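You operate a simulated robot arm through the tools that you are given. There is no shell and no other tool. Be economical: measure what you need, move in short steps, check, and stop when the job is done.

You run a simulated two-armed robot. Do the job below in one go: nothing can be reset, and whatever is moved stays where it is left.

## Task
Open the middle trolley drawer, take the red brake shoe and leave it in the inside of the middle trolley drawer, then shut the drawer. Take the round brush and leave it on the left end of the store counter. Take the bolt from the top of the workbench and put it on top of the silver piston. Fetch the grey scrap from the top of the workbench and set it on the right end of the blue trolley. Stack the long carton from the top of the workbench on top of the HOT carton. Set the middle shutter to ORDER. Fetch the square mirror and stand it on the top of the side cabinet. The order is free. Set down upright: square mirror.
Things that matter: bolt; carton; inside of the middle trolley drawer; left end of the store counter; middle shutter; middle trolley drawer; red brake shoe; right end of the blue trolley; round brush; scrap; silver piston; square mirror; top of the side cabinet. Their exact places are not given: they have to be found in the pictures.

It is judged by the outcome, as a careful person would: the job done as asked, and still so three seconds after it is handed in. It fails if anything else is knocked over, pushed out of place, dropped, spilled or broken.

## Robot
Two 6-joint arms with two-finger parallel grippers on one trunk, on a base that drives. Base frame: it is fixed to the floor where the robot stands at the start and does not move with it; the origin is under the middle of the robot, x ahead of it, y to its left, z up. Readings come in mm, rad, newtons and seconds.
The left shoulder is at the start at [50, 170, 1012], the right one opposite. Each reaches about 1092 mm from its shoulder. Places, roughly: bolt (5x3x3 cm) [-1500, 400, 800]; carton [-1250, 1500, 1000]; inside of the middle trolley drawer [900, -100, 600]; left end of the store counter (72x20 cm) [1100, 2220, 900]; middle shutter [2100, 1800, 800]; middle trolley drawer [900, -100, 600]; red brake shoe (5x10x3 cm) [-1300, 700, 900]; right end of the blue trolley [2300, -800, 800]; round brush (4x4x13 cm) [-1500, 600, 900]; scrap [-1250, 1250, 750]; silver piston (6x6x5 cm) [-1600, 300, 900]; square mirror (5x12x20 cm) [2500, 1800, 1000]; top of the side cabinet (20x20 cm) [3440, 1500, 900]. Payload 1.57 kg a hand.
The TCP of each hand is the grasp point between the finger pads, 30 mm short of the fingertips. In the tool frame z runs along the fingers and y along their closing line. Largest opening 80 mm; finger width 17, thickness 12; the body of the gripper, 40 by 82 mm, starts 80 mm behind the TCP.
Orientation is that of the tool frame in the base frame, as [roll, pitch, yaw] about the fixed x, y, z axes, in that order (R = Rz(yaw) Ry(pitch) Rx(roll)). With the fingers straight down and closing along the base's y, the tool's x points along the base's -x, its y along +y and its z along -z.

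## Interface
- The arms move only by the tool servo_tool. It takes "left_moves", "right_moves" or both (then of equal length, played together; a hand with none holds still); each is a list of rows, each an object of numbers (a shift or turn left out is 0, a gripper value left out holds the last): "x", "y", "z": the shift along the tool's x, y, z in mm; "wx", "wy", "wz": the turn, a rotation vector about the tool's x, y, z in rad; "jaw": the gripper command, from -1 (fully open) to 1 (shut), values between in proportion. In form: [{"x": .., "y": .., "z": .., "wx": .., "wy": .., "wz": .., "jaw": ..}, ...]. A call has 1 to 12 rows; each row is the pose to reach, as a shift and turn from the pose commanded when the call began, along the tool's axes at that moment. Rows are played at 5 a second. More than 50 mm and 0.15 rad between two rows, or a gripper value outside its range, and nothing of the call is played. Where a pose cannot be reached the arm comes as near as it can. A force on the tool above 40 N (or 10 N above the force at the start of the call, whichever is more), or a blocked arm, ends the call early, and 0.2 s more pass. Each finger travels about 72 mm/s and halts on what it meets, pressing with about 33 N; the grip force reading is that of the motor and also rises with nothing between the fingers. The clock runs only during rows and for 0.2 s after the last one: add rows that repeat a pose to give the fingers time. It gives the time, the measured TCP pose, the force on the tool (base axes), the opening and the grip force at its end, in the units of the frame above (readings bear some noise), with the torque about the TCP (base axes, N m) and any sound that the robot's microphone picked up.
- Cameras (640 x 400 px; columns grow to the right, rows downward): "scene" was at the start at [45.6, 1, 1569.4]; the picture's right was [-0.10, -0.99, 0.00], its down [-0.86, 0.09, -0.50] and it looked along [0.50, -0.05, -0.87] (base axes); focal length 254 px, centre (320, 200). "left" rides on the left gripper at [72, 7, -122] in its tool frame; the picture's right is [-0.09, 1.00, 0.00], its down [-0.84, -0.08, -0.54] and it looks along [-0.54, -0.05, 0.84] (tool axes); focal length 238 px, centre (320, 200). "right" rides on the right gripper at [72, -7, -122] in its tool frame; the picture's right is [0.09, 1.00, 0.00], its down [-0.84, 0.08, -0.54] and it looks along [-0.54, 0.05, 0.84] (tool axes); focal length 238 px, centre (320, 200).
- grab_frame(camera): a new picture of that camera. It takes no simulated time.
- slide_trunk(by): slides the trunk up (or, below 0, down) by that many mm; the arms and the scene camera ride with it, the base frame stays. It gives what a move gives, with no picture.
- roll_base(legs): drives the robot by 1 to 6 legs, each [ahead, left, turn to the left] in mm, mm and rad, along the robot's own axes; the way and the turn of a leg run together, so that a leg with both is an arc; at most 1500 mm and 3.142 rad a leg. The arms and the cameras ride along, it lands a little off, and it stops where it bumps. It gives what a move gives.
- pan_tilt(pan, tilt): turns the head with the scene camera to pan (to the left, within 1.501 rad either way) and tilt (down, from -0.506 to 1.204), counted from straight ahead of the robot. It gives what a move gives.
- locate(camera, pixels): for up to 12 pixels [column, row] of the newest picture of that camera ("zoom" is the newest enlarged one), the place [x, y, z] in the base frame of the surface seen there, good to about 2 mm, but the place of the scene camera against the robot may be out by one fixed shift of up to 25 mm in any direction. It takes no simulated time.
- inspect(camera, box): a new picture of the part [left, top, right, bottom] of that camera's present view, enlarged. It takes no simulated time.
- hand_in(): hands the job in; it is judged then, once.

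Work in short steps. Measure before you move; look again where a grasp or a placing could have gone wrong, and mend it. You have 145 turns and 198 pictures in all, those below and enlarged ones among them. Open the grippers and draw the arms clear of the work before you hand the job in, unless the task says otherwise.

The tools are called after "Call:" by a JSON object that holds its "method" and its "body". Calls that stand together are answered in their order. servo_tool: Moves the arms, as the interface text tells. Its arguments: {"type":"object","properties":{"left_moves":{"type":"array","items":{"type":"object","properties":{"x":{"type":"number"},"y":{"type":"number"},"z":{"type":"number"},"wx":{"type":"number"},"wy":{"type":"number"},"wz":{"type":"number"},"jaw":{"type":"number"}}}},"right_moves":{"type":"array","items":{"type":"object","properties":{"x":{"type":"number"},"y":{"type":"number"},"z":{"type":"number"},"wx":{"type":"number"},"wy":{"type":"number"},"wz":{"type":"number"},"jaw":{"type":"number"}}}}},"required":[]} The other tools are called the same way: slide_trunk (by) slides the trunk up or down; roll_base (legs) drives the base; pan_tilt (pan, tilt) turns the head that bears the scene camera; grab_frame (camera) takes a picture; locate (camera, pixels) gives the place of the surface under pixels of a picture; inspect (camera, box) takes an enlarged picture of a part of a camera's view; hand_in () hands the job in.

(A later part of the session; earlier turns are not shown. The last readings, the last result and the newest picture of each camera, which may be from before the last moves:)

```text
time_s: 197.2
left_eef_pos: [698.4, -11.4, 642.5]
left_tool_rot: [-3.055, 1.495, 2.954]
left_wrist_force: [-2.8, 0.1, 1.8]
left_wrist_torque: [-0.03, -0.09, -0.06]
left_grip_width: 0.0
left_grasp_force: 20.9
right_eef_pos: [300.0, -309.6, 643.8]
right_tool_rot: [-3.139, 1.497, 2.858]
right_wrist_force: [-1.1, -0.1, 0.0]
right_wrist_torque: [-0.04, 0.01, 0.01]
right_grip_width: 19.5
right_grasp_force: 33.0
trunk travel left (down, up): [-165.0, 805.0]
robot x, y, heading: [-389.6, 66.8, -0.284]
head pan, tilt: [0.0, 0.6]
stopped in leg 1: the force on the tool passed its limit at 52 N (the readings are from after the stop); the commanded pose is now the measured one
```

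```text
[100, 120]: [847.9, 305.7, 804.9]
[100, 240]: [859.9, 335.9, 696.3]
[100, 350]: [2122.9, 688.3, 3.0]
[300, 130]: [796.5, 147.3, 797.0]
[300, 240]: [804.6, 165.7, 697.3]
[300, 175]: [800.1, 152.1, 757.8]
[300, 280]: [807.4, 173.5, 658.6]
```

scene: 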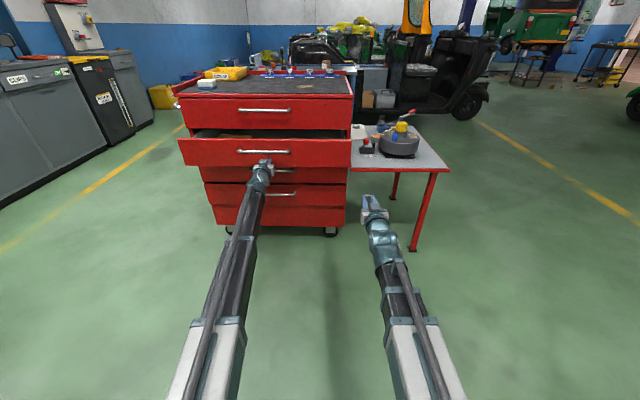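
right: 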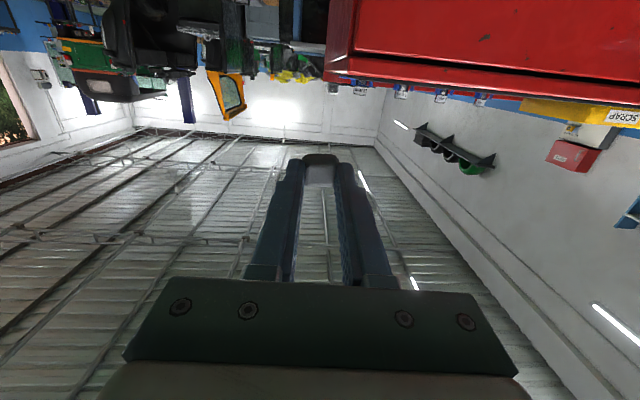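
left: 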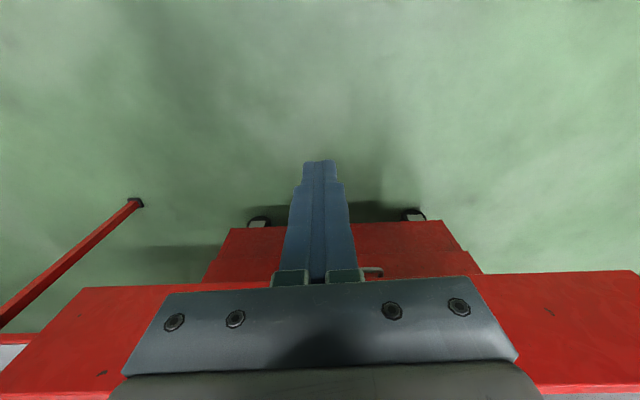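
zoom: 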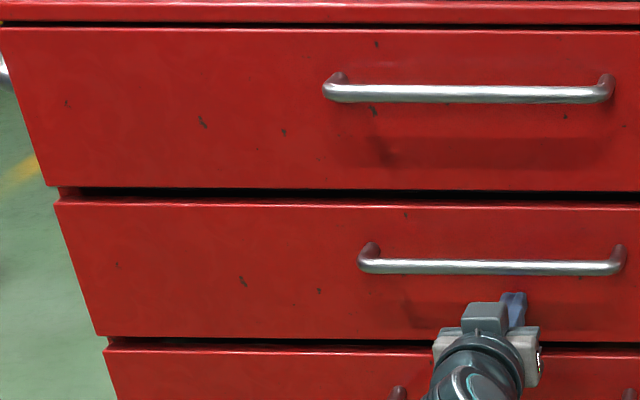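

The drawer is shut and flush. I back away, raise the trunk, and look at the blue trolley's layout.

Call:
{"method": "roll_base", "body": {"legs": [[-150, 0, 0]]}}

Call:
{"method": "slide_trunk", "body": {"by": 400}}

Call:
{"method": "slide_trunk", "body": {"by": 300}}

Call:
{"method": "pan_tilt", "body": {"pan": 0.15, "tilt": 0.45}}

Call:
{"method": "grab_frame", "body": {"camera": "scene"}}

```text
time_s: 198.5
left_eef_pos: [554.0, 25.4, 643.9]
left_tool_rot: [-3.063, 1.496, 2.94]
left_wrist_force: [-0.2, 0.7, -0.1]
left_wrist_torque: [-0.02, 0.01, 0.01]
left_grip_width: 0.0
left_grasp_force: 20.4
right_eef_pos: [154.2, -271.1, 642.7]
right_tool_rot: [-3.136, 1.497, 2.855]
right_wrist_force: [-0.4, -0.3, -0.1]
right_wrist_torque: [-0.02, 0.0, 0.01]
right_grip_width: 19.3
right_grasp_force: 32.7
trunk travel left (down, up): [-165.0, 805.0]
robot x, y, heading: [-535.1, 111.9, -0.293]
head pan, tilt: [0.0, 0.6]
```

```text
time_s: 202.4
left_eef_pos: [554.6, 24.6, 1041.3]
left_tool_rot: [-3.061, 1.495, 2.938]
left_wrist_force: [0.1, -0.2, 0.5]
left_wrist_torque: [0.02, -0.06, 0.0]
left_grip_width: 0.0
left_grasp_force: 21.4
right_eef_pos: [154.1, -270.5, 1043.6]
right_tool_rot: [-3.136, 1.497, 2.855]
right_wrist_force: [0.9, 0.1, 0.2]
right_wrist_torque: [0.0, -0.02, 0.02]
right_grip_width: 19.3
right_grasp_force: 32.9
trunk travel left (down, up): [-565.0, 405.0]
robot x, y, heading: [-533.0, 110.8, -0.287]
head pan, tilt: [0.0, 0.6]
```

```text
time_s: 205.4
left_eef_pos: [554.8, 25.5, 1343.1]
left_tool_rot: [-3.058, 1.497, 2.94]
left_wrist_force: [0.8, -0.3, -0.4]
left_wrist_torque: [-0.02, 0.02, -0.01]
left_grip_width: 0.0
left_grasp_force: 21.5
right_eef_pos: [154.2, -270.2, 1343.7]
right_tool_rot: [-3.137, 1.498, 2.855]
right_wrist_force: [0.3, -0.8, -0.4]
right_wrist_torque: [0.0, -0.02, -0.01]
right_grip_width: 19.6
right_grasp_force: 32.8
trunk travel left (down, up): [-865.0, 105.0]
robot x, y, heading: [-536.1, 113.5, -0.292]
head pan, tilt: [0.0, 0.6]
```

```text
time_s: 206.1
left_eef_pos: [554.7, 24.5, 1343.3]
left_tool_rot: [-3.062, 1.495, 2.94]
left_wrist_force: [0.0, 0.7, -0.4]
left_wrist_torque: [0.0, 0.02, 0.02]
left_grip_width: 0.0
left_grasp_force: 21.1
right_eef_pos: [154.4, -271.6, 1343.3]
right_tool_rot: [-3.137, 1.498, 2.856]
right_wrist_force: [0.2, 0.6, -0.5]
right_wrist_torque: [-0.02, -0.04, 0.0]
right_grip_width: 19.8
right_grasp_force: 33.1
trunk travel left (down, up): [-865.0, 105.0]
robot x, y, heading: [-535.0, 115.3, -0.292]
head pan, tilt: [0.15, 0.45]
```

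```text
92 pictures are left
```

scene: 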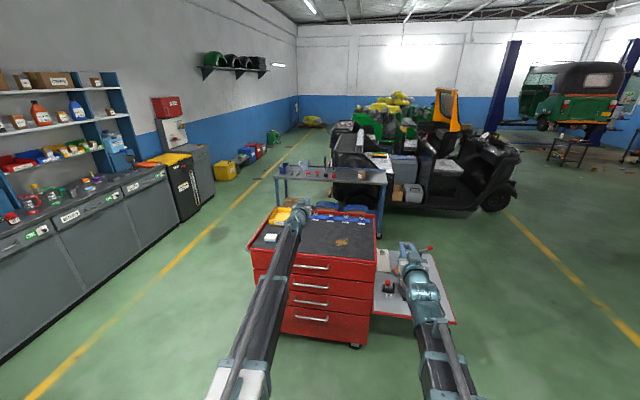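

Call:
{"method": "inspect", "body": {"camera": "scene", "box": [250, 140, 410, 240]}}

Call:
{"method": "locate", "body": {"camera": "zoom", "pixels": [[108, 145], [130, 115], [545, 185], [500, 165], [540, 115], [440, 165], [540, 300], [130, 230], [500, 275], [500, 320], [300, 140], [350, 105]]}}

```text
4.00 times, centred on (330, 190) of scene
```

zoom: 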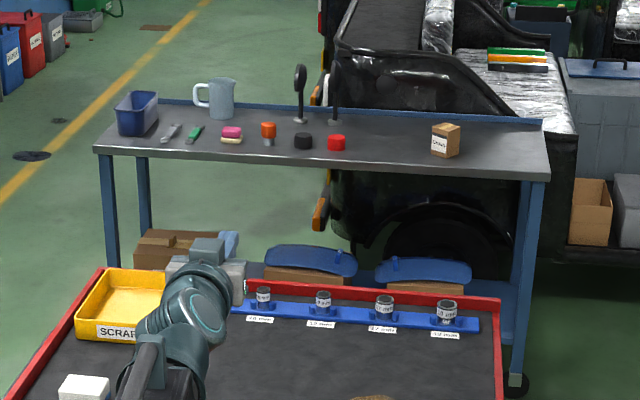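

```text
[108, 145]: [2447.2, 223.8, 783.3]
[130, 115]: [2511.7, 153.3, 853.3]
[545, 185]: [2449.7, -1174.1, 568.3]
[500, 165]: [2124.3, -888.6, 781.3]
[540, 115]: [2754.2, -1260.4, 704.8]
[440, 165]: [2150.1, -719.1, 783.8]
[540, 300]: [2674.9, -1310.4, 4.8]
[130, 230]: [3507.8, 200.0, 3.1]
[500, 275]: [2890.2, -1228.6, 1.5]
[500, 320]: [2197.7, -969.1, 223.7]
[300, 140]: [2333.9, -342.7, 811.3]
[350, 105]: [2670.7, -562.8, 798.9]
```

Blue trolley: top z≈783, parallel to the red one. I retract the left hand, swing the right down, and drive around the red trolley's left side to stand in front of the blue trolley.

Call:
{"method": "servo_tool", "body": {"left_moves": [{"z": -45}, {"z": -90}, {"z": -135}, {"z": -180}, {"z": -225}, {"z": -270}, {"z": -315}, {"z": -330}, {"z": -330}, {"z": -330}], "right_moves": [{"x": 32, "z": -2, "wy": 0.15}, {"x": 64, "z": -10, "wy": 0.3}, {"x": 94, "z": -21, "wy": 0.45}, {"x": 121, "z": -38, "wy": 0.6}, {"x": 147, "z": -58, "wy": 0.75}, {"x": 168, "z": -81, "wy": 0.9}, {"x": 186, "z": -108, "wy": 1.05}, {"x": 200, "z": -137, "wy": 1.2}, {"x": 210, "z": -168, "wy": 1.35}, {"x": 214, "z": -200, "wy": 1.497}]}}

Call:
{"method": "roll_base", "body": {"legs": [[0, 980, 0], [1200, 0, 0], [1112, 0, 0], [0, -880, 0]]}}

Call:
{"method": "pan_tilt", "body": {"pan": -0.2, "tilt": 0.75}}

Call:
{"method": "grab_frame", "body": {"camera": "scene"}}

Call:
{"method": "grab_frame", "body": {"camera": "right"}}

```text
time_s: 208.3
left_eef_pos: [238.2, 116.6, 1343.1]
left_tool_rot: [-3.057, 1.497, 2.942]
left_wrist_force: [-0.3, 0.1, -0.3]
left_wrist_torque: [0.0, 0.01, -0.02]
left_grip_width: 0.2
left_grasp_force: 21.4
left hand out of reach, approached as far as the arm can: row 1, 2, 3, 4, 5, 6, 7, 8, 9, 10
right_eef_pos: [-53.9, -212.0, 1139.5]
right_tool_rot: [-3.141, -0.002, 2.849]
right_wrist_force: [0.2, 0.1, -0.8]
right_wrist_torque: [0.03, 0.02, -0.01]
right_grip_width: 19.6
right_grasp_force: 33.1
right hand out of reach, approached as far as the arm can: row 6, 7, 8, 9, 10
trunk travel left (down, up): [-865.0, 105.0]
robot x, y, heading: [-534.8, 110.4, -0.294]
head pan, tilt: [0.15, 0.45]
```

```text
time_s: 228.8
left_eef_pos: [2570.7, -320.1, 1343.7]
left_tool_rot: [-3.065, 1.498, 2.995]
left_wrist_force: [0.7, -0.4, 0.5]
left_wrist_torque: [0.01, -0.01, 0.01]
left_grip_width: 0.0
left_grasp_force: 21.5
right_eef_pos: [2297.9, -665.4, 1140.5]
right_tool_rot: [-3.141, 0.001, 2.909]
right_wrist_force: [0.8, -0.3, -0.3]
right_wrist_torque: [0.0, 0.0, 0.04]
right_grip_width: 19.2
right_grasp_force: 33.0
trunk travel left (down, up): [-865.0, 105.0]
robot x, y, heading: [1798.9, -370.1, -0.233]
head pan, tilt: [0.15, 0.45]
```

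```text
time_s: 229.6
left_eef_pos: [2571.2, -320.5, 1343.0]
left_tool_rot: [-3.058, 1.497, 3.002]
left_wrist_force: [0.8, 0.7, 0.3]
left_wrist_torque: [0.01, 0.04, 0.0]
left_grip_width: 0.1
left_grasp_force: 21.2
right_eef_pos: [2298.1, -665.0, 1138.6]
right_tool_rot: [3.141, 0.001, 2.909]
right_wrist_force: [0.8, -0.4, 0.6]
right_wrist_torque: [-0.02, -0.03, -0.03]
right_grip_width: 19.2
right_grasp_force: 33.2
trunk travel left (down, up): [-865.0, 105.0]
robot x, y, heading: [1799.8, -369.5, -0.23]
head pan, tilt: [-0.201, 0.75]
```

```text
90 pictures are left
```

scene: 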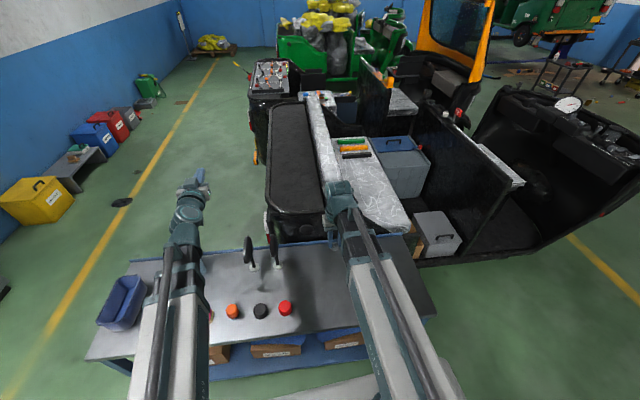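

```text
89 pictures are left
```

right: 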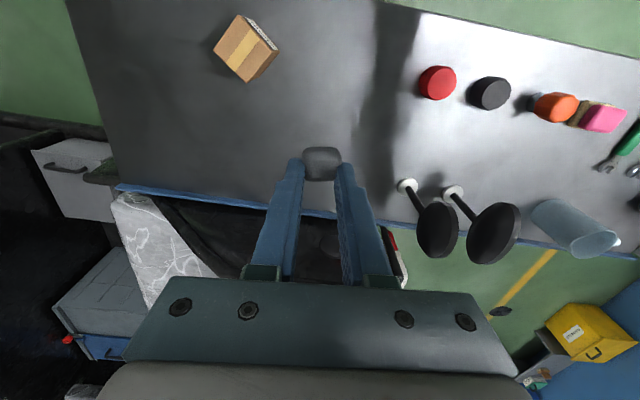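

I locate the table's right end, carton and edges in the right camera.

Call:
{"method": "locate", "body": {"camera": "right", "pixels": [[245, 45], [150, 60], [100, 100], [180, 130], [130, 170], [80, 20], [270, 120], [230, 170], [160, 100]]}}

```text
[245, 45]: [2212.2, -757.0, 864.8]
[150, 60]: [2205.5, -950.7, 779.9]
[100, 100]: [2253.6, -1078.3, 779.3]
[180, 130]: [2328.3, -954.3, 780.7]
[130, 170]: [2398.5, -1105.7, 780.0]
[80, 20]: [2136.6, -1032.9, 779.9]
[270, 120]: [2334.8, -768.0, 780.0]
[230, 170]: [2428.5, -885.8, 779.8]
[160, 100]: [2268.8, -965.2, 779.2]
```

Table top z=780, right edge y≈-1090; I bring the scrap over (2305,-870), right of the carton.

Call:
{"method": "servo_tool", "body": {"right_moves": [{"x": -11, "y": -40}, {"x": -22, "y": -80}, {"x": -33, "y": -120}, {"x": -44, "y": -160}, {"x": -54, "y": -198}, {"x": -54, "y": -198}]}}

Call:
{"method": "slide_trunk", "body": {"by": -270}}

Call:
{"method": "grab_frame", "body": {"camera": "right"}}

Call:
{"method": "grab_frame", "body": {"camera": "scene"}}

```text
time_s: 231.0
left_eef_pos: [2571.9, -319.4, 1343.4]
left_tool_rot: [-3.054, 1.499, 3.003]
left_wrist_force: [-0.6, 0.2, 0.4]
left_wrist_torque: [0.04, -0.01, 0.03]
left_grip_width: 0.0
left_grasp_force: 21.4
right_eef_pos: [2305.1, -867.5, 1138.6]
right_tool_rot: [-3.141, 0.0, 2.909]
right_wrist_force: [-0.4, -0.1, -1.7]
right_wrist_torque: [-0.01, 0.0, 0.01]
right_grip_width: 20.6
right_grasp_force: 33.1
right hand out of reach, approached as far as the arm can: row 2, 3, 4, 5
trunk travel left (down, up): [-865.0, 105.0]
robot x, y, heading: [1800.0, -371.9, -0.231]
head pan, tilt: [-0.201, 0.75]
```

```text
time_s: 233.7
left_eef_pos: [2571.5, -320.2, 1073.5]
left_tool_rot: [-3.061, 1.497, 3.0]
left_wrist_force: [-0.5, 0.4, -1.0]
left_wrist_torque: [-0.02, -0.01, 0.01]
left_grip_width: 0.0
left_grasp_force: 21.3
right_eef_pos: [2304.4, -867.1, 869.8]
right_tool_rot: [-3.141, 0.0, 2.909]
right_wrist_force: [-1.0, -0.1, -0.2]
right_wrist_torque: [0.0, -0.01, 0.01]
right_grip_width: 21.2
right_grasp_force: 33.3
trunk travel left (down, up): [-595.0, 375.0]
robot x, y, heading: [1800.1, -366.8, -0.23]
head pan, tilt: [-0.201, 0.75]
```

```text
88 pictures are left
```

right: 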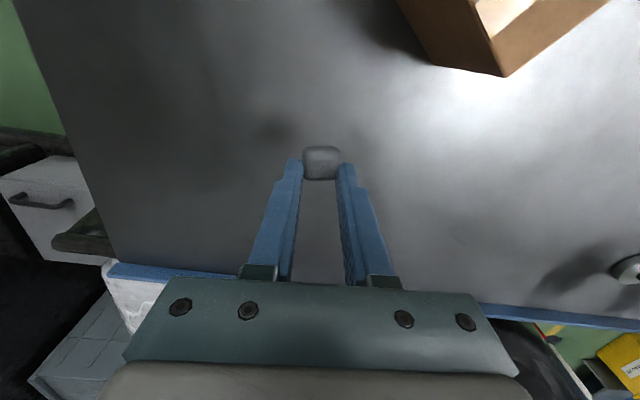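

```text
87 pictures are left
```

scene: 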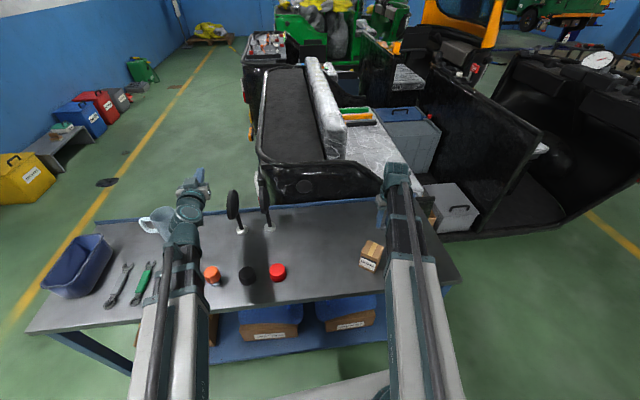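

Clear all round. Lower the last 57 mm and release.

Call:
{"method": "slide_trunk", "body": {"by": -57}}

Call:
{"method": "servo_tool", "body": {"right_moves": [{"jaw": 0.4}, {"jaw": 0}, {"jaw": -0.4}, {"jaw": -0.4}]}}

Call:
{"method": "slide_trunk", "body": {"by": 300}}

Call:
{"method": "grab_frame", "body": {"camera": "right"}}

```text
time_s: 234.7
left_eef_pos: [2571.1, -320.5, 1016.2]
left_tool_rot: [-3.056, 1.498, 3.002]
left_wrist_force: [-1.1, -0.1, 0.3]
left_wrist_torque: [0.02, -0.04, -0.03]
left_grip_width: 0.0
left_grasp_force: 21.1
right_eef_pos: [2305.0, -867.1, 812.8]
right_tool_rot: [-3.141, -0.001, 2.911]
right_wrist_force: [0.9, -1.2, 4.1]
right_wrist_torque: [-0.03, 0.01, -0.02]
right_grip_width: 21.1
right_grasp_force: 32.8
trunk travel left (down, up): [-538.0, 432.0]
robot x, y, heading: [1797.1, -371.7, -0.232]
head pan, tilt: [-0.201, 0.75]
```

```text
time_s: 235.7
left_eef_pos: [2570.5, -320.1, 1015.4]
left_tool_rot: [-3.06, 1.497, 3.0]
left_wrist_force: [0.1, -0.7, 0.1]
left_wrist_torque: [0.0, 0.01, 0.06]
left_grip_width: 0.0
left_grasp_force: 21.5
right_eef_pos: [2305.3, -868.1, 812.4]
right_tool_rot: [3.141, -0.001, 2.91]
right_wrist_force: [-0.1, 0.1, 0.5]
right_wrist_torque: [0.02, 0.0, -0.02]
right_grip_width: 55.8
right_grasp_force: 0.1
trunk travel left (down, up): [-538.0, 432.0]
robot x, y, heading: [1801.1, -369.9, -0.233]
head pan, tilt: [-0.201, 0.75]
```

```text
time_s: 238.7
left_eef_pos: [2571.3, -320.2, 1315.4]
left_tool_rot: [-3.061, 1.496, 2.999]
left_wrist_force: [0.0, 0.0, -0.2]
left_wrist_torque: [-0.06, -0.01, -0.02]
left_grip_width: 0.1
left_grasp_force: 21.2
right_eef_pos: [2304.5, -867.5, 1111.3]
right_tool_rot: [3.141, 0.001, 2.908]
right_wrist_force: [0.6, 0.2, -0.7]
right_wrist_torque: [0.04, 0.04, -0.01]
right_grip_width: 55.9
right_grasp_force: 0.1
trunk travel left (down, up): [-838.0, 132.0]
robot x, y, heading: [1795.2, -368.9, -0.234]
head pan, tilt: [-0.201, 0.75]
```

```text
86 pictures are left
```

right: 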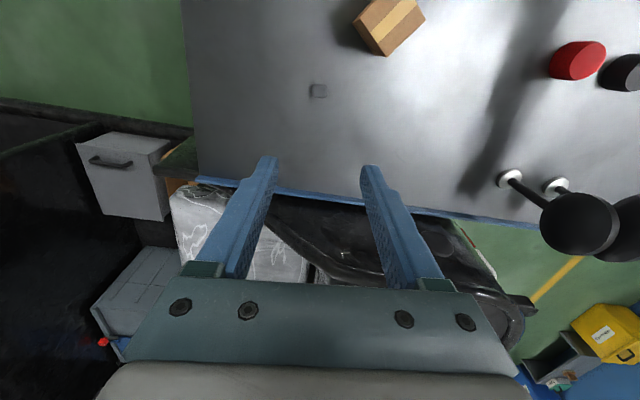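

Scrap placed. Now I go to the counter: strafe left 1000 mm and turn to face it.

Call:
{"method": "roll_base", "body": {"legs": [[0, 1000, 0], [0, 0, 1.514]]}}

Call:
{"method": "pan_tilt", "body": {"pan": 0, "tilt": 0.5}}

Call:
{"method": "grab_frame", "body": {"camera": "scene"}}

```text
time_s: 247.5
left_eef_pos: [2038.4, 1362.7, 1317.0]
left_tool_rot: [-3.057, 1.498, -1.79]
left_wrist_force: [0.4, 0.6, 0.3]
left_wrist_torque: [0.02, -0.03, 0.0]
left_grip_width: 0.0
left_grasp_force: 21.7
right_eef_pos: [2564.1, 1052.8, 1112.0]
right_tool_rot: [3.141, 0.001, -1.881]
right_wrist_force: [-0.3, -0.1, 0.3]
right_wrist_torque: [-0.02, 0.01, -0.02]
right_grip_width: 56.1
right_grasp_force: 0.1
trunk travel left (down, up): [-838.0, 132.0]
robot x, y, heading: [2030.3, 587.5, 1.263]
head pan, tilt: [-0.201, 0.75]
```

```text
time_s: 248.3
left_eef_pos: [2039.5, 1362.4, 1316.0]
left_tool_rot: [-3.057, 1.498, -1.791]
left_wrist_force: [-0.2, 0.0, 0.0]
left_wrist_torque: [0.01, -0.01, -0.01]
left_grip_width: 0.1
left_grasp_force: 21.1
right_eef_pos: [2564.4, 1053.9, 1111.7]
right_tool_rot: [-3.14, 0.001, -1.881]
right_wrist_force: [-0.2, 0.2, 0.4]
right_wrist_torque: [-0.01, 0.0, -0.01]
right_grip_width: 56.1
right_grasp_force: 0.0
trunk travel left (down, up): [-838.0, 132.0]
robot x, y, heading: [2028.0, 585.1, 1.256]
head pan, tilt: [0.0, 0.499]
```

```text
85 pictures are left
```

scene: 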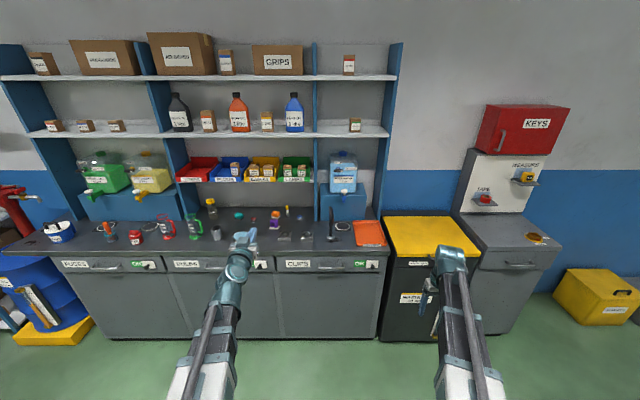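

Call:
{"method": "inspect", "body": {"camera": "scene", "box": [40, 190, 400, 300]}}

Call:
{"method": "inspect", "body": {"camera": "scene", "box": [230, 200, 400, 280]}}

Call:
{"method": "locate", "body": {"camera": "zoom", "pixels": [[110, 245], [150, 247], [100, 250], [370, 130], [390, 130], [380, 165], [520, 245], [330, 215], [100, 220], [540, 160], [485, 245]]}}

Call:
{"method": "locate", "body": {"camera": "scene", "pixels": [[490, 240], [470, 250], [535, 255], [505, 220], [430, 235], [200, 262], [60, 264], [535, 238]]}}

```text
1.78 times, centred on (220, 245) of scene
```

zoom: 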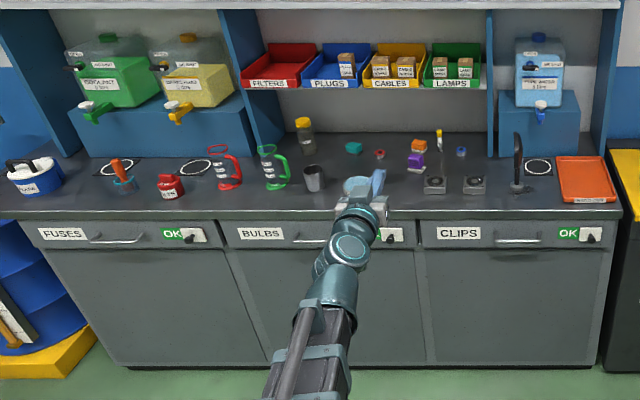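

```text
3.76 times, centred on (315, 240) of scene
```

zoom: 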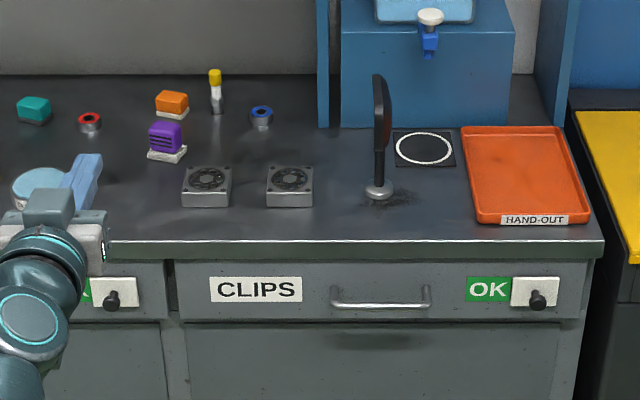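

```text
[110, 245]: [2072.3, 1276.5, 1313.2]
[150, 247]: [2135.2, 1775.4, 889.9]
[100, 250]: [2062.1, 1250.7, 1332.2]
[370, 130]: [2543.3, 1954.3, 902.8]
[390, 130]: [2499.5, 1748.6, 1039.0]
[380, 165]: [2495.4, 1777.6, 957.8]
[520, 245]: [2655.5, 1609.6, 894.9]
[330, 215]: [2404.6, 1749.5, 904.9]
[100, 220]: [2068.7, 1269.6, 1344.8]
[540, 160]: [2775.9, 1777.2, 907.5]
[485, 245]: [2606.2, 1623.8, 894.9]
```

```text
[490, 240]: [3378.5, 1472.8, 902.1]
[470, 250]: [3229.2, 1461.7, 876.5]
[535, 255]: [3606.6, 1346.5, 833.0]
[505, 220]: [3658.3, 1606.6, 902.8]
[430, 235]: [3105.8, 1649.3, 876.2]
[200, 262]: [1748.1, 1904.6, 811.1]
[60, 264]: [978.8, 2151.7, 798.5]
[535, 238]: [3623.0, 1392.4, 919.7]
```

The shutters slide plates with dark knobs beside green "OK". I locate the knobs (middle one at zoom (113,300)) and the mirror's extent.

Call:
{"method": "locate", "body": {"camera": "zoom", "pixels": [[113, 300], [130, 285], [127, 305], [537, 299], [550, 283], [517, 300], [485, 290], [380, 80], [388, 110], [378, 190], [380, 150], [130, 360]]}}

Call:
{"method": "inspect", "body": {"camera": "scene", "box": [230, 245, 390, 285]}}

```text
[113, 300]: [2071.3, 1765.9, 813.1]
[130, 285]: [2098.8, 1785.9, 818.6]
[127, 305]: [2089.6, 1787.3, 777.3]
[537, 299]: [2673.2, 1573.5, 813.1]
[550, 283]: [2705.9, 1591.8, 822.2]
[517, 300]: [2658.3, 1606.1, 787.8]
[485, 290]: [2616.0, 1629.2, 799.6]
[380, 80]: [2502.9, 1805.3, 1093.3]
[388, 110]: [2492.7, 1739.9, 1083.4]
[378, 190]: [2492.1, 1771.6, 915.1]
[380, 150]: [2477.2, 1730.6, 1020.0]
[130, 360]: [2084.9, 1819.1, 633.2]
```

```text
4.00 times, centred on (310, 265) of scene
```

zoom: 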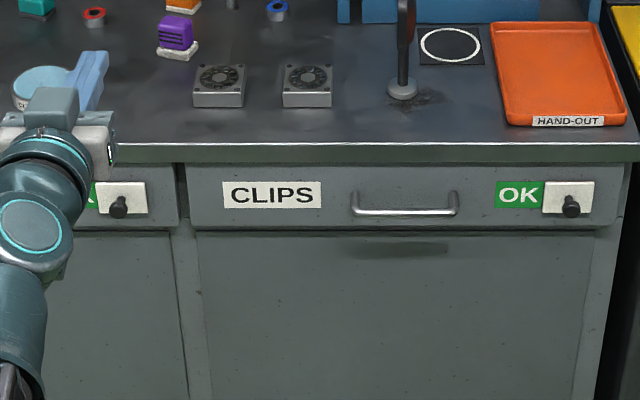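

Knob of the middle shutter ≈(2055,1764,811). I open the left jaw, align the base, and lower to knob height 100 mm short of it.

Call:
{"method": "roll_base", "body": {"legs": [[0, 0, 0.025], [290, 82, 0]]}}

Call:
{"method": "servo_tool", "body": {"left_moves": [{"jaw": -0.5}, {"jaw": -0.5}, {"jaw": -0.5}]}}

Call:
{"method": "slide_trunk", "body": {"by": -400}}

Call:
{"method": "slide_trunk", "body": {"by": -80}}

Call:
{"method": "grab_frame", "body": {"camera": "left"}}

Call:
{"method": "grab_frame", "body": {"camera": "scene"}}

```text
time_s: 250.7
left_eef_pos: [2014.5, 1666.0, 1315.1]
left_tool_rot: [-3.058, 1.497, -1.753]
left_wrist_force: [-0.3, 0.8, -0.3]
left_wrist_torque: [0.02, 0.0, -0.01]
left_grip_width: 0.0
left_grasp_force: 21.1
right_eef_pos: [2549.4, 1375.6, 1111.8]
right_tool_rot: [3.141, -0.001, -1.848]
right_wrist_force: [0.3, -0.4, 0.1]
right_wrist_torque: [-0.03, -0.01, -0.01]
right_grip_width: 56.0
right_grasp_force: 0.0
trunk travel left (down, up): [-838.0, 132.0]
robot x, y, heading: [2026.9, 887.5, 1.296]
head pan, tilt: [0.0, 0.499]
```

```text
time_s: 251.5
left_eef_pos: [2014.7, 1665.9, 1315.9]
left_tool_rot: [-3.058, 1.498, -1.754]
left_wrist_force: [-0.1, -0.5, 0.1]
left_wrist_torque: [-0.06, -0.02, 0.02]
left_grip_width: 60.2
left_grasp_force: 0.1
right_eef_pos: [2550.0, 1375.3, 1110.8]
right_tool_rot: [3.141, 0.0, -1.847]
right_wrist_force: [-0.6, 0.9, -0.3]
right_wrist_torque: [-0.01, 0.0, 0.0]
right_grip_width: 56.0
right_grasp_force: 0.1
trunk travel left (down, up): [-838.0, 132.0]
robot x, y, heading: [2030.0, 892.9, 1.294]
head pan, tilt: [0.0, 0.499]
```

```text
time_s: 255.3
left_eef_pos: [2013.6, 1665.8, 916.1]
left_tool_rot: [-3.059, 1.497, -1.755]
left_wrist_force: [0.0, 0.4, -0.1]
left_wrist_torque: [-0.02, -0.03, 0.0]
left_grip_width: 60.4
left_grasp_force: 0.1
right_eef_pos: [2549.7, 1374.5, 712.2]
right_tool_rot: [-3.141, 0.001, -1.847]
right_wrist_force: [1.3, -0.6, -0.4]
right_wrist_torque: [0.01, 0.01, 0.01]
right_grip_width: 55.9
right_grasp_force: 0.0
trunk travel left (down, up): [-438.0, 532.0]
robot x, y, heading: [2032.8, 891.3, 1.293]
head pan, tilt: [0.0, 0.499]
```

```text
time_s: 256.5
left_eef_pos: [2014.0, 1665.3, 836.7]
left_tool_rot: [-3.057, 1.498, -1.756]
left_wrist_force: [0.1, -0.3, -0.2]
left_wrist_torque: [0.0, 0.02, -0.01]
left_grip_width: 60.2
left_grasp_force: 0.1
right_eef_pos: [2549.5, 1374.1, 632.5]
right_tool_rot: [-3.141, -0.001, -1.849]
right_wrist_force: [0.1, 0.6, 0.1]
right_wrist_torque: [0.0, -0.04, -0.01]
right_grip_width: 56.1
right_grasp_force: 0.0
trunk travel left (down, up): [-358.0, 612.0]
robot x, y, heading: [2029.3, 893.5, 1.294]
head pan, tilt: [0.0, 0.499]
```

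```text
81 pictures are left
```

left: 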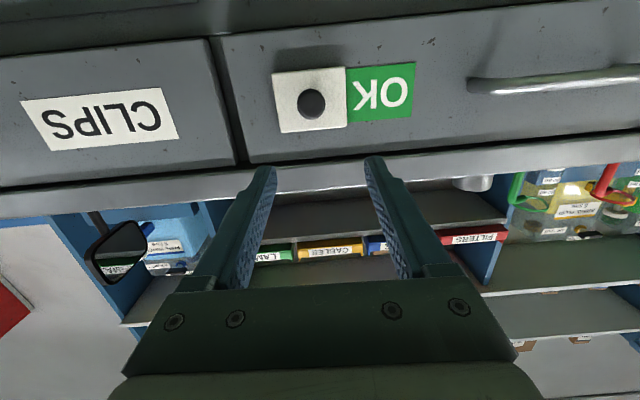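

```text
80 pictures are left
```

scene: 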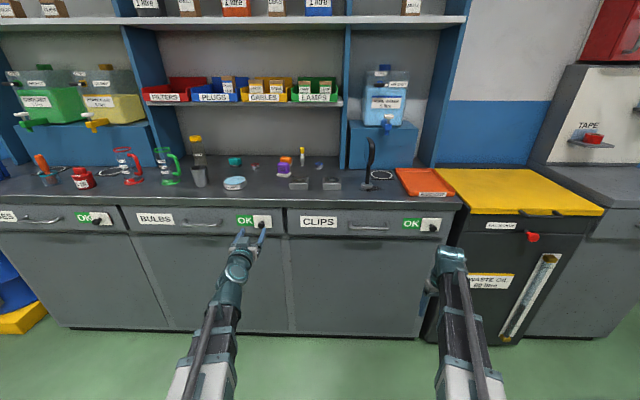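

Knob seen at left pixel (311,103). I locate it and the plates.

Call:
{"method": "locate", "body": {"camera": "left", "pixels": [[311, 103], [305, 96], [318, 110], [285, 85], [335, 120], [348, 95], [412, 90], [274, 105]]}}

Call:
{"method": "inspect", "body": {"camera": "left", "box": [240, 50, 440, 150]}}

```text
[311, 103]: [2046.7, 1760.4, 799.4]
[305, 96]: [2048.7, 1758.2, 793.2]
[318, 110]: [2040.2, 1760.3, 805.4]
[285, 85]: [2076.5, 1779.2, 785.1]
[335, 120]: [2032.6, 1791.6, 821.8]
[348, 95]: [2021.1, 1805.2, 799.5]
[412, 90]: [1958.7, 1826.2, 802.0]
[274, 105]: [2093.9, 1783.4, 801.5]
```

```text
3.20 times, centred on (340, 100) of left
```

zoom: 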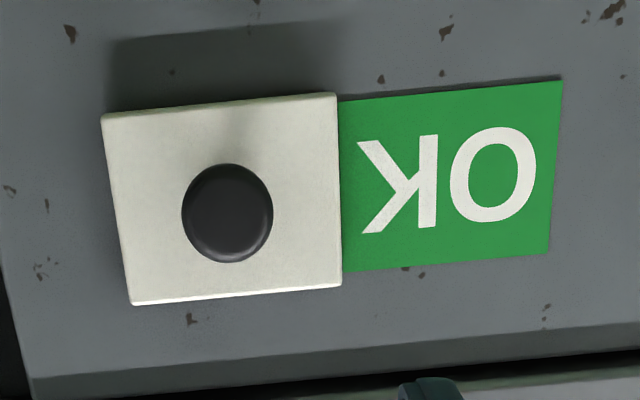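

Knob centre (2045,1760,799). I lower 31 mm, advance 97 mm with the knob between the fingers and grip it.

Call:
{"method": "slide_trunk", "body": {"by": -31}}

Call:
{"method": "servo_tool", "body": {"left_moves": [{"y": -5, "z": 40}, {"y": -5, "z": 75}, {"y": -5, "z": 97}, {"y": -5, "z": 97}]}}

Call:
{"method": "grab_frame", "body": {"camera": "left"}}

```text
time_s: 257.2
left_eef_pos: [2014.4, 1664.7, 805.2]
left_tool_rot: [-3.057, 1.496, -1.755]
left_wrist_force: [0.3, 0.0, -0.2]
left_wrist_torque: [0.0, -0.01, -0.01]
left_grip_width: 60.1
left_grasp_force: 0.1
right_eef_pos: [2550.6, 1375.5, 601.4]
right_tool_rot: [3.141, 0.0, -1.85]
right_wrist_force: [0.2, -0.1, 0.5]
right_wrist_torque: [-0.03, 0.0, 0.02]
right_grip_width: 56.2
right_grasp_force: 0.0
trunk travel left (down, up): [-327.0, 643.0]
robot x, y, heading: [2033.4, 890.5, 1.292]
head pan, tilt: [0.0, 0.499]
```

```text
time_s: 258.2
left_eef_pos: [2044.7, 1755.8, 805.4]
left_tool_rot: [-3.075, 1.493, -1.775]
left_wrist_force: [-10.3, -33.9, -13.6]
left_wrist_torque: [-0.06, 0.45, -1.08]
left_grip_width: 59.4
left_grasp_force: 0.0
left hand out of reach, approached as far as the arm can: row 2, 3, 4
right_eef_pos: [2549.6, 1373.8, 601.4]
right_tool_rot: [-3.141, 0.003, -1.846]
right_wrist_force: [1.3, -0.8, -0.5]
right_wrist_torque: [0.02, -0.02, 0.01]
right_grip_width: 56.0
right_grasp_force: 0.1
trunk travel left (down, up): [-327.0, 643.0]
robot x, y, heading: [2032.8, 889.5, 1.294]
head pan, tilt: [0.0, 0.499]
```

```text
78 pictures are left
```

left: 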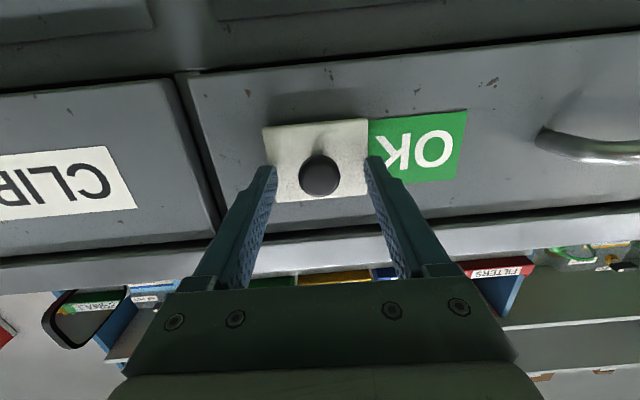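

The fingertips press on the plate; I back off 10 mm, then grip the knob.

Call:
{"method": "servo_tool", "body": {"left_moves": [{"z": -12}, {"z": -12, "jaw": 0.3}, {"z": -12, "jaw": 1}, {"z": -12, "jaw": 1}, {"z": -12, "jaw": 1}]}}

Call:
{"method": "servo_tool", "body": {"left_moves": [{"y": 15}, {"y": 30}, {"y": 45}, {"y": 60}, {"y": 68}, {"y": 68}]}}

Call:
{"method": "grab_frame", "body": {"camera": "left"}}

```text
time_s: 259.4
left_eef_pos: [2043.4, 1746.9, 805.8]
left_tool_rot: [-3.057, 1.498, -1.755]
left_wrist_force: [0.4, 0.6, 4.2]
left_wrist_torque: [0.13, -0.02, 0.06]
left_grip_width: 25.0
left_grasp_force: 36.5
right_eef_pos: [2549.4, 1373.7, 601.8]
right_tool_rot: [3.14, -0.001, -1.848]
right_wrist_force: [-1.0, -0.7, 0.2]
right_wrist_torque: [0.03, -0.01, -0.02]
right_grip_width: 56.2
right_grasp_force: 0.0
trunk travel left (down, up): [-327.0, 643.0]
robot x, y, heading: [2029.1, 890.1, 1.296]
head pan, tilt: [0.0, 0.499]
```

```text
time_s: 260.8
left_eef_pos: [1976.9, 1760.9, 806.3]
left_tool_rot: [-3.066, 1.495, -1.764]
left_wrist_force: [1.0, 0.3, 1.7]
left_wrist_torque: [0.06, -0.03, -0.02]
left_grip_width: 25.1
left_grasp_force: 36.9
right_eef_pos: [2550.4, 1375.2, 601.5]
right_tool_rot: [-3.141, 0.0, -1.849]
right_wrist_force: [0.0, 0.5, 0.4]
right_wrist_torque: [0.0, -0.02, 0.01]
right_grip_width: 56.1
right_grasp_force: 0.0
trunk travel left (down, up): [-327.0, 643.0]
robot x, y, heading: [2029.4, 892.5, 1.295]
head pan, tilt: [0.0, 0.499]
```

```text
77 pictures are left
```

left: 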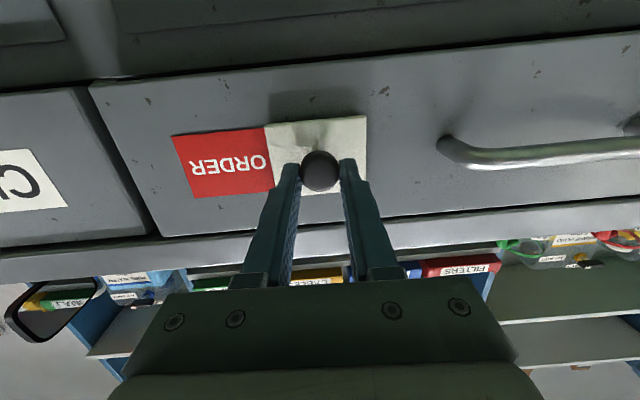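

ORDER shows. I nudge a few mm further to be sure it is at its end, then release and retreat.

Call:
{"method": "servo_tool", "body": {"left_moves": [{"y": 4}, {"y": 6}, {"y": 6}]}}

Call:
{"method": "servo_tool", "body": {"left_moves": [{"jaw": 0.2}, {"jaw": -0.3}, {"jaw": -0.3, "z": -40}, {"jaw": -0.3, "z": -80}]}}

Call:
{"method": "roll_base", "body": {"legs": [[-120, 0, 0]]}}

Call:
{"method": "grab_frame", "body": {"camera": "left"}}

```text
time_s: 261.6
left_eef_pos: [1974.9, 1763.1, 804.7]
left_tool_rot: [-3.064, 1.496, -1.768]
left_wrist_force: [18.6, -6.6, 0.3]
left_wrist_torque: [-0.01, -0.18, -0.45]
left_grip_width: 24.9
left_grasp_force: 37.0
right_eef_pos: [2552.0, 1374.8, 600.7]
right_tool_rot: [3.14, 0.001, -1.85]
right_wrist_force: [0.7, -0.8, -0.1]
right_wrist_torque: [-0.01, -0.04, 0.01]
right_grip_width: 56.0
right_grasp_force: 0.1
trunk travel left (down, up): [-327.0, 643.0]
robot x, y, heading: [2027.0, 890.6, 1.29]
head pan, tilt: [0.0, 0.499]
```

```text
time_s: 262.6
left_eef_pos: [1947.4, 1686.3, 806.1]
left_tool_rot: [-3.07, 1.501, -1.765]
left_wrist_force: [-0.8, 0.1, 0.2]
left_wrist_torque: [0.0, 0.03, 0.03]
left_grip_width: 52.1
left_grasp_force: 0.1
left hand out of reach, approached as far as the arm can: row 4
right_eef_pos: [2549.6, 1374.6, 600.3]
right_tool_rot: [-3.14, 0.001, -1.849]
right_wrist_force: [0.5, -0.6, -0.1]
right_wrist_torque: [-0.03, -0.04, 0.03]
right_grip_width: 56.1
right_grasp_force: 0.0
trunk travel left (down, up): [-327.0, 643.0]
robot x, y, heading: [2029.4, 892.6, 1.293]
head pan, tilt: [0.0, 0.499]
```

```text
time_s: 263.9
left_eef_pos: [1914.1, 1572.7, 804.8]
left_tool_rot: [-3.057, 1.5, -1.755]
left_wrist_force: [0.5, 0.4, 0.1]
left_wrist_torque: [-0.03, 0.04, 0.01]
left_grip_width: 52.1
left_grasp_force: 0.1
right_eef_pos: [2516.4, 1259.2, 600.8]
right_tool_rot: [-3.141, -0.001, -1.845]
right_wrist_force: [-0.1, -0.8, -0.1]
right_wrist_torque: [0.0, 0.02, -0.02]
right_grip_width: 56.1
right_grasp_force: 0.1
trunk travel left (down, up): [-327.0, 643.0]
robot x, y, heading: [1995.5, 774.6, 1.293]
head pan, tilt: [0.0, 0.499]
```

```text
76 pictures are left
```

left: 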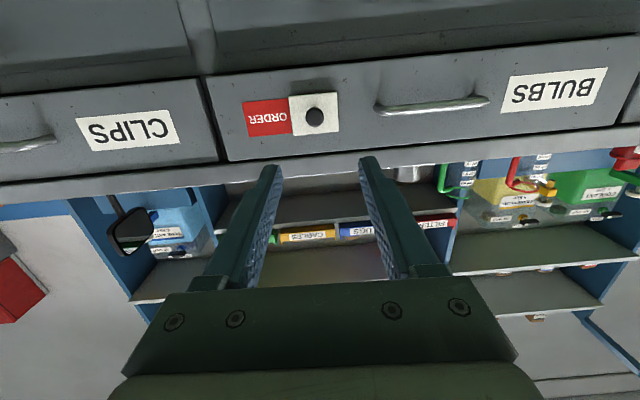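

Shutter set to ORDER. Next the mirror: raise the trunk, swing the left hand down, and move up to the mirror with the right hand.

Call:
{"method": "slide_trunk", "body": {"by": 400}}

Call:
{"method": "slide_trunk", "body": {"by": 215}}

Call:
{"method": "servo_tool", "body": {"left_moves": [{"x": 32, "z": -2, "wy": 0.15}, {"x": 64, "z": -10, "wy": 0.3}, {"x": 94, "z": -21, "wy": 0.45}, {"x": 121, "z": -38, "wy": 0.6}, {"x": 147, "z": -58, "wy": 0.75}, {"x": 168, "z": -81, "wy": 0.9}, {"x": 186, "z": -108, "wy": 1.05}, {"x": 200, "z": -137, "wy": 1.2}, {"x": 210, "z": -168, "wy": 1.35}, {"x": 214, "z": -200, "wy": 1.497}], "right_moves": [{"y": 20, "jaw": -1}, {"y": 40}, {"y": 60}, {"y": 80}, {"y": 100}, {"y": 120}, {"y": 140}, {"y": 160}, {"y": 167}, {"y": 167}]}}

Call:
{"method": "roll_base", "body": {"legs": [[290, 20, 0]]}}

Call:
{"method": "grab_frame", "body": {"camera": "right"}}

Call:
{"method": "grab_frame", "body": {"camera": "scene"}}

```text
time_s: 267.7
left_eef_pos: [1913.4, 1572.3, 1205.5]
left_tool_rot: [-3.058, 1.499, -1.754]
left_wrist_force: [-1.2, 0.1, 0.0]
left_wrist_torque: [-0.01, 0.0, -0.01]
left_grip_width: 52.1
left_grasp_force: 0.0
right_eef_pos: [2516.9, 1260.2, 1001.5]
right_tool_rot: [-3.14, 0.001, -1.846]
right_wrist_force: [0.2, -0.6, 1.0]
right_wrist_torque: [-0.01, 0.03, 0.0]
right_grip_width: 55.7
right_grasp_force: 0.0
trunk travel left (down, up): [-727.0, 243.0]
robot x, y, heading: [1999.7, 777.9, 1.293]
head pan, tilt: [0.0, 0.499]
```

```text
time_s: 270.0
left_eef_pos: [1913.4, 1571.6, 1420.6]
left_tool_rot: [-3.057, 1.5, -1.754]
left_wrist_force: [-0.1, -0.6, 0.4]
left_wrist_torque: [-0.03, 0.02, -0.01]
left_grip_width: 52.0
left_grasp_force: 0.1
right_eef_pos: [2516.4, 1259.4, 1216.4]
right_tool_rot: [-3.141, 0.0, -1.846]
right_wrist_force: [-0.1, 0.1, -0.4]
right_wrist_torque: [0.0, -0.01, -0.01]
right_grip_width: 55.9
right_grasp_force: 0.0
trunk travel left (down, up): [-942.0, 28.0]
robot x, y, heading: [1995.5, 775.6, 1.294]
head pan, tilt: [0.0, 0.499]
```

```text
time_s: 272.2
left_eef_pos: [1857.2, 1362.8, 1216.2]
left_tool_rot: [-3.136, -0.001, -1.838]
left_wrist_force: [-0.1, 1.1, -0.4]
left_wrist_torque: [0.0, 0.03, 0.02]
left_grip_width: 52.0
left_grasp_force: 0.1
left hand out of reach, approached as far as the arm can: row 3, 4, 5, 6, 7, 8, 9, 10
right_eef_pos: [2354.4, 1306.3, 1216.2]
right_tool_rot: [-3.141, 0.0, -1.847]
right_wrist_force: [0.2, 0.2, 0.2]
right_wrist_torque: [-0.01, 0.01, -0.01]
right_grip_width: 80.2
right_grasp_force: 0.0
trunk travel left (down, up): [-942.0, 28.0]
robot x, y, heading: [1994.0, 776.7, 1.296]
head pan, tilt: [0.0, 0.499]
```

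```text
time_s: 274.2
left_eef_pos: [1915.6, 1640.7, 1216.5]
left_tool_rot: [-3.134, 0.003, -1.836]
left_wrist_force: [-1.1, 0.0, 0.7]
left_wrist_torque: [-0.02, 0.0, -0.01]
left_grip_width: 51.7
left_grasp_force: 0.1
right_eef_pos: [2411.7, 1583.4, 1216.1]
right_tool_rot: [3.141, 0.0, -1.845]
right_wrist_force: [-0.8, -0.2, -0.1]
right_wrist_torque: [-0.01, 0.01, -0.03]
right_grip_width: 80.3
right_grasp_force: 0.1
trunk travel left (down, up): [-942.0, 28.0]
robot x, y, heading: [2055.5, 1051.8, 1.3]
head pan, tilt: [0.0, 0.499]
```

```text
75 pictures are left
```

right: 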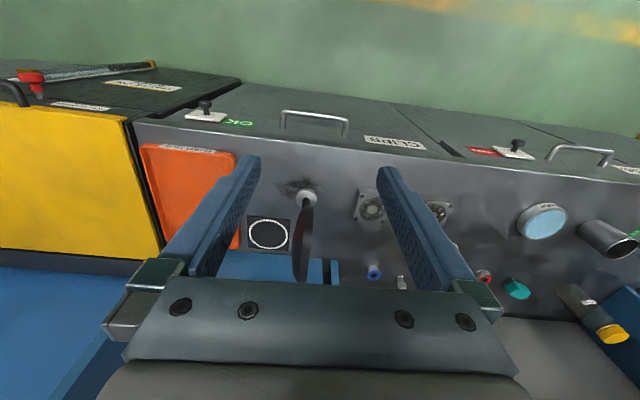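

```text
74 pictures are left
```

scene: 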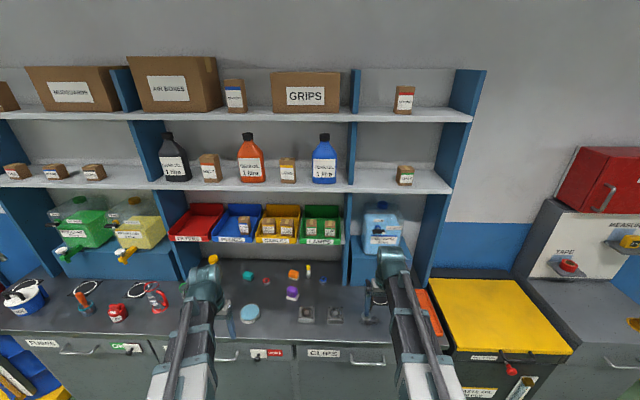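

Mirror at right-camera pixels (304,195–280). I locate it and the shelf's front.

Call:
{"method": "locate", "body": {"camera": "right", "pixels": [[306, 197], [306, 207], [303, 225], [303, 250], [302, 275], [306, 215], [298, 250]]}}

Call:
{"method": "locate", "body": {"camera": "scene", "pixels": [[400, 188], [320, 243], [380, 245], [425, 250]]}}

Call:
{"method": "inspect", "body": {"camera": "right", "box": [240, 170, 380, 285]}}

```text
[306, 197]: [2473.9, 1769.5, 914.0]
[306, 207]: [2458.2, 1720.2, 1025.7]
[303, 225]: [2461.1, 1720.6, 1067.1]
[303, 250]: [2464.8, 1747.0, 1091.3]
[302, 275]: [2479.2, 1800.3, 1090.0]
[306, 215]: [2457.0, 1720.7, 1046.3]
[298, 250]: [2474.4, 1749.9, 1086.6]
```

```text
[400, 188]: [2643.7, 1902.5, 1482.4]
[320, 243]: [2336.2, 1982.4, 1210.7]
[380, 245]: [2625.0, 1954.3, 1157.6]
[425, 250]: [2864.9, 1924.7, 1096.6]
```

```text
3.48 times, centred on (310, 228) of right
```

zoom: 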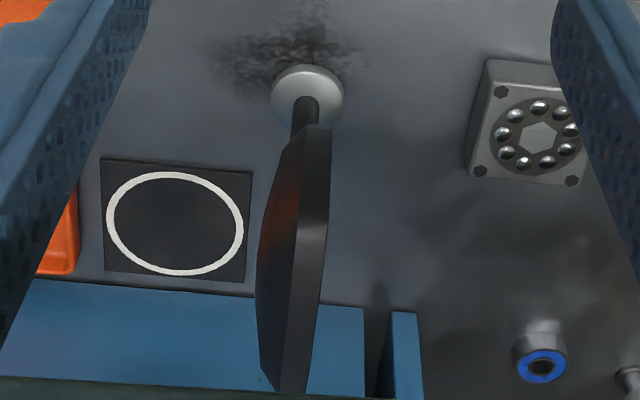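

Pane centre ≈(2474,1770), top z≈1091, edge-on to me: I grip its top from above. Move over it.

Call:
{"method": "servo_tool", "body": {"right_moves": [{"x": -45, "y": -2}, {"x": -90, "y": -4}, {"x": -135, "y": -6}, {"x": -175, "y": -8}, {"x": -194, "y": -9}, {"x": -194, "y": -9}]}}

Call:
{"method": "slide_trunk", "body": {"by": -70}}

Call:
{"method": "grab_frame", "body": {"camera": "right"}}

Call:
{"method": "inspect", "body": {"camera": "scene", "box": [330, 200, 480, 330]}}

```text
time_s: 275.6
left_eef_pos: [1915.1, 1639.3, 1215.7]
left_tool_rot: [-3.136, 0.003, -1.836]
left_wrist_force: [-0.1, 0.3, 0.3]
left_wrist_torque: [-0.02, 0.02, 0.01]
left_grip_width: 52.2
left_grasp_force: 0.1
right_eef_pos: [2470.9, 1764.2, 1217.0]
right_tool_rot: [3.14, -0.001, -1.844]
right_wrist_force: [-1.5, -0.3, 0.3]
right_wrist_torque: [0.01, 0.01, 0.01]
right_grip_width: 80.0
right_grasp_force: 0.0
trunk travel left (down, up): [-942.0, 28.0]
robot x, y, heading: [2057.4, 1049.6, 1.297]
head pan, tilt: [0.0, 0.499]
```

```text
time_s: 276.6
left_eef_pos: [1914.4, 1639.5, 1146.8]
left_tool_rot: [-3.136, 0.0, -1.837]
left_wrist_force: [-0.2, -0.7, -1.0]
left_wrist_torque: [-0.03, -0.01, 0.02]
left_grip_width: 52.3
left_grasp_force: 0.0
right_eef_pos: [2471.0, 1764.7, 1145.3]
right_tool_rot: [3.141, 0.0, -1.845]
right_wrist_force: [0.7, 0.2, 0.1]
right_wrist_torque: [-0.01, 0.01, -0.01]
right_grip_width: 80.1
right_grasp_force: 0.1
trunk travel left (down, up): [-872.0, 98.0]
robot x, y, heading: [2055.4, 1052.2, 1.299]
head pan, tilt: [0.0, 0.499]
```

```text
72 pictures are left
```

right: 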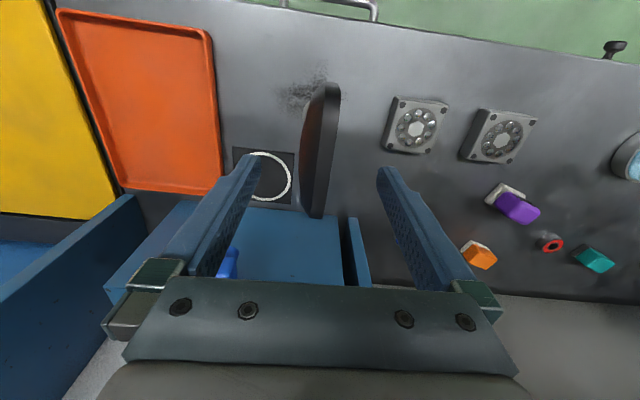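

```text
3.08 times, centred on (405, 265) of scene
```

zoom: 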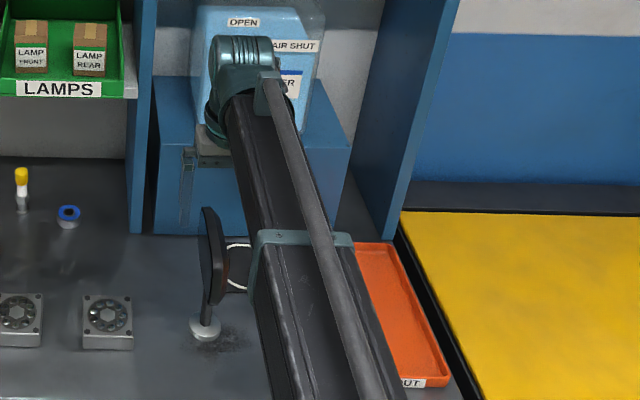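

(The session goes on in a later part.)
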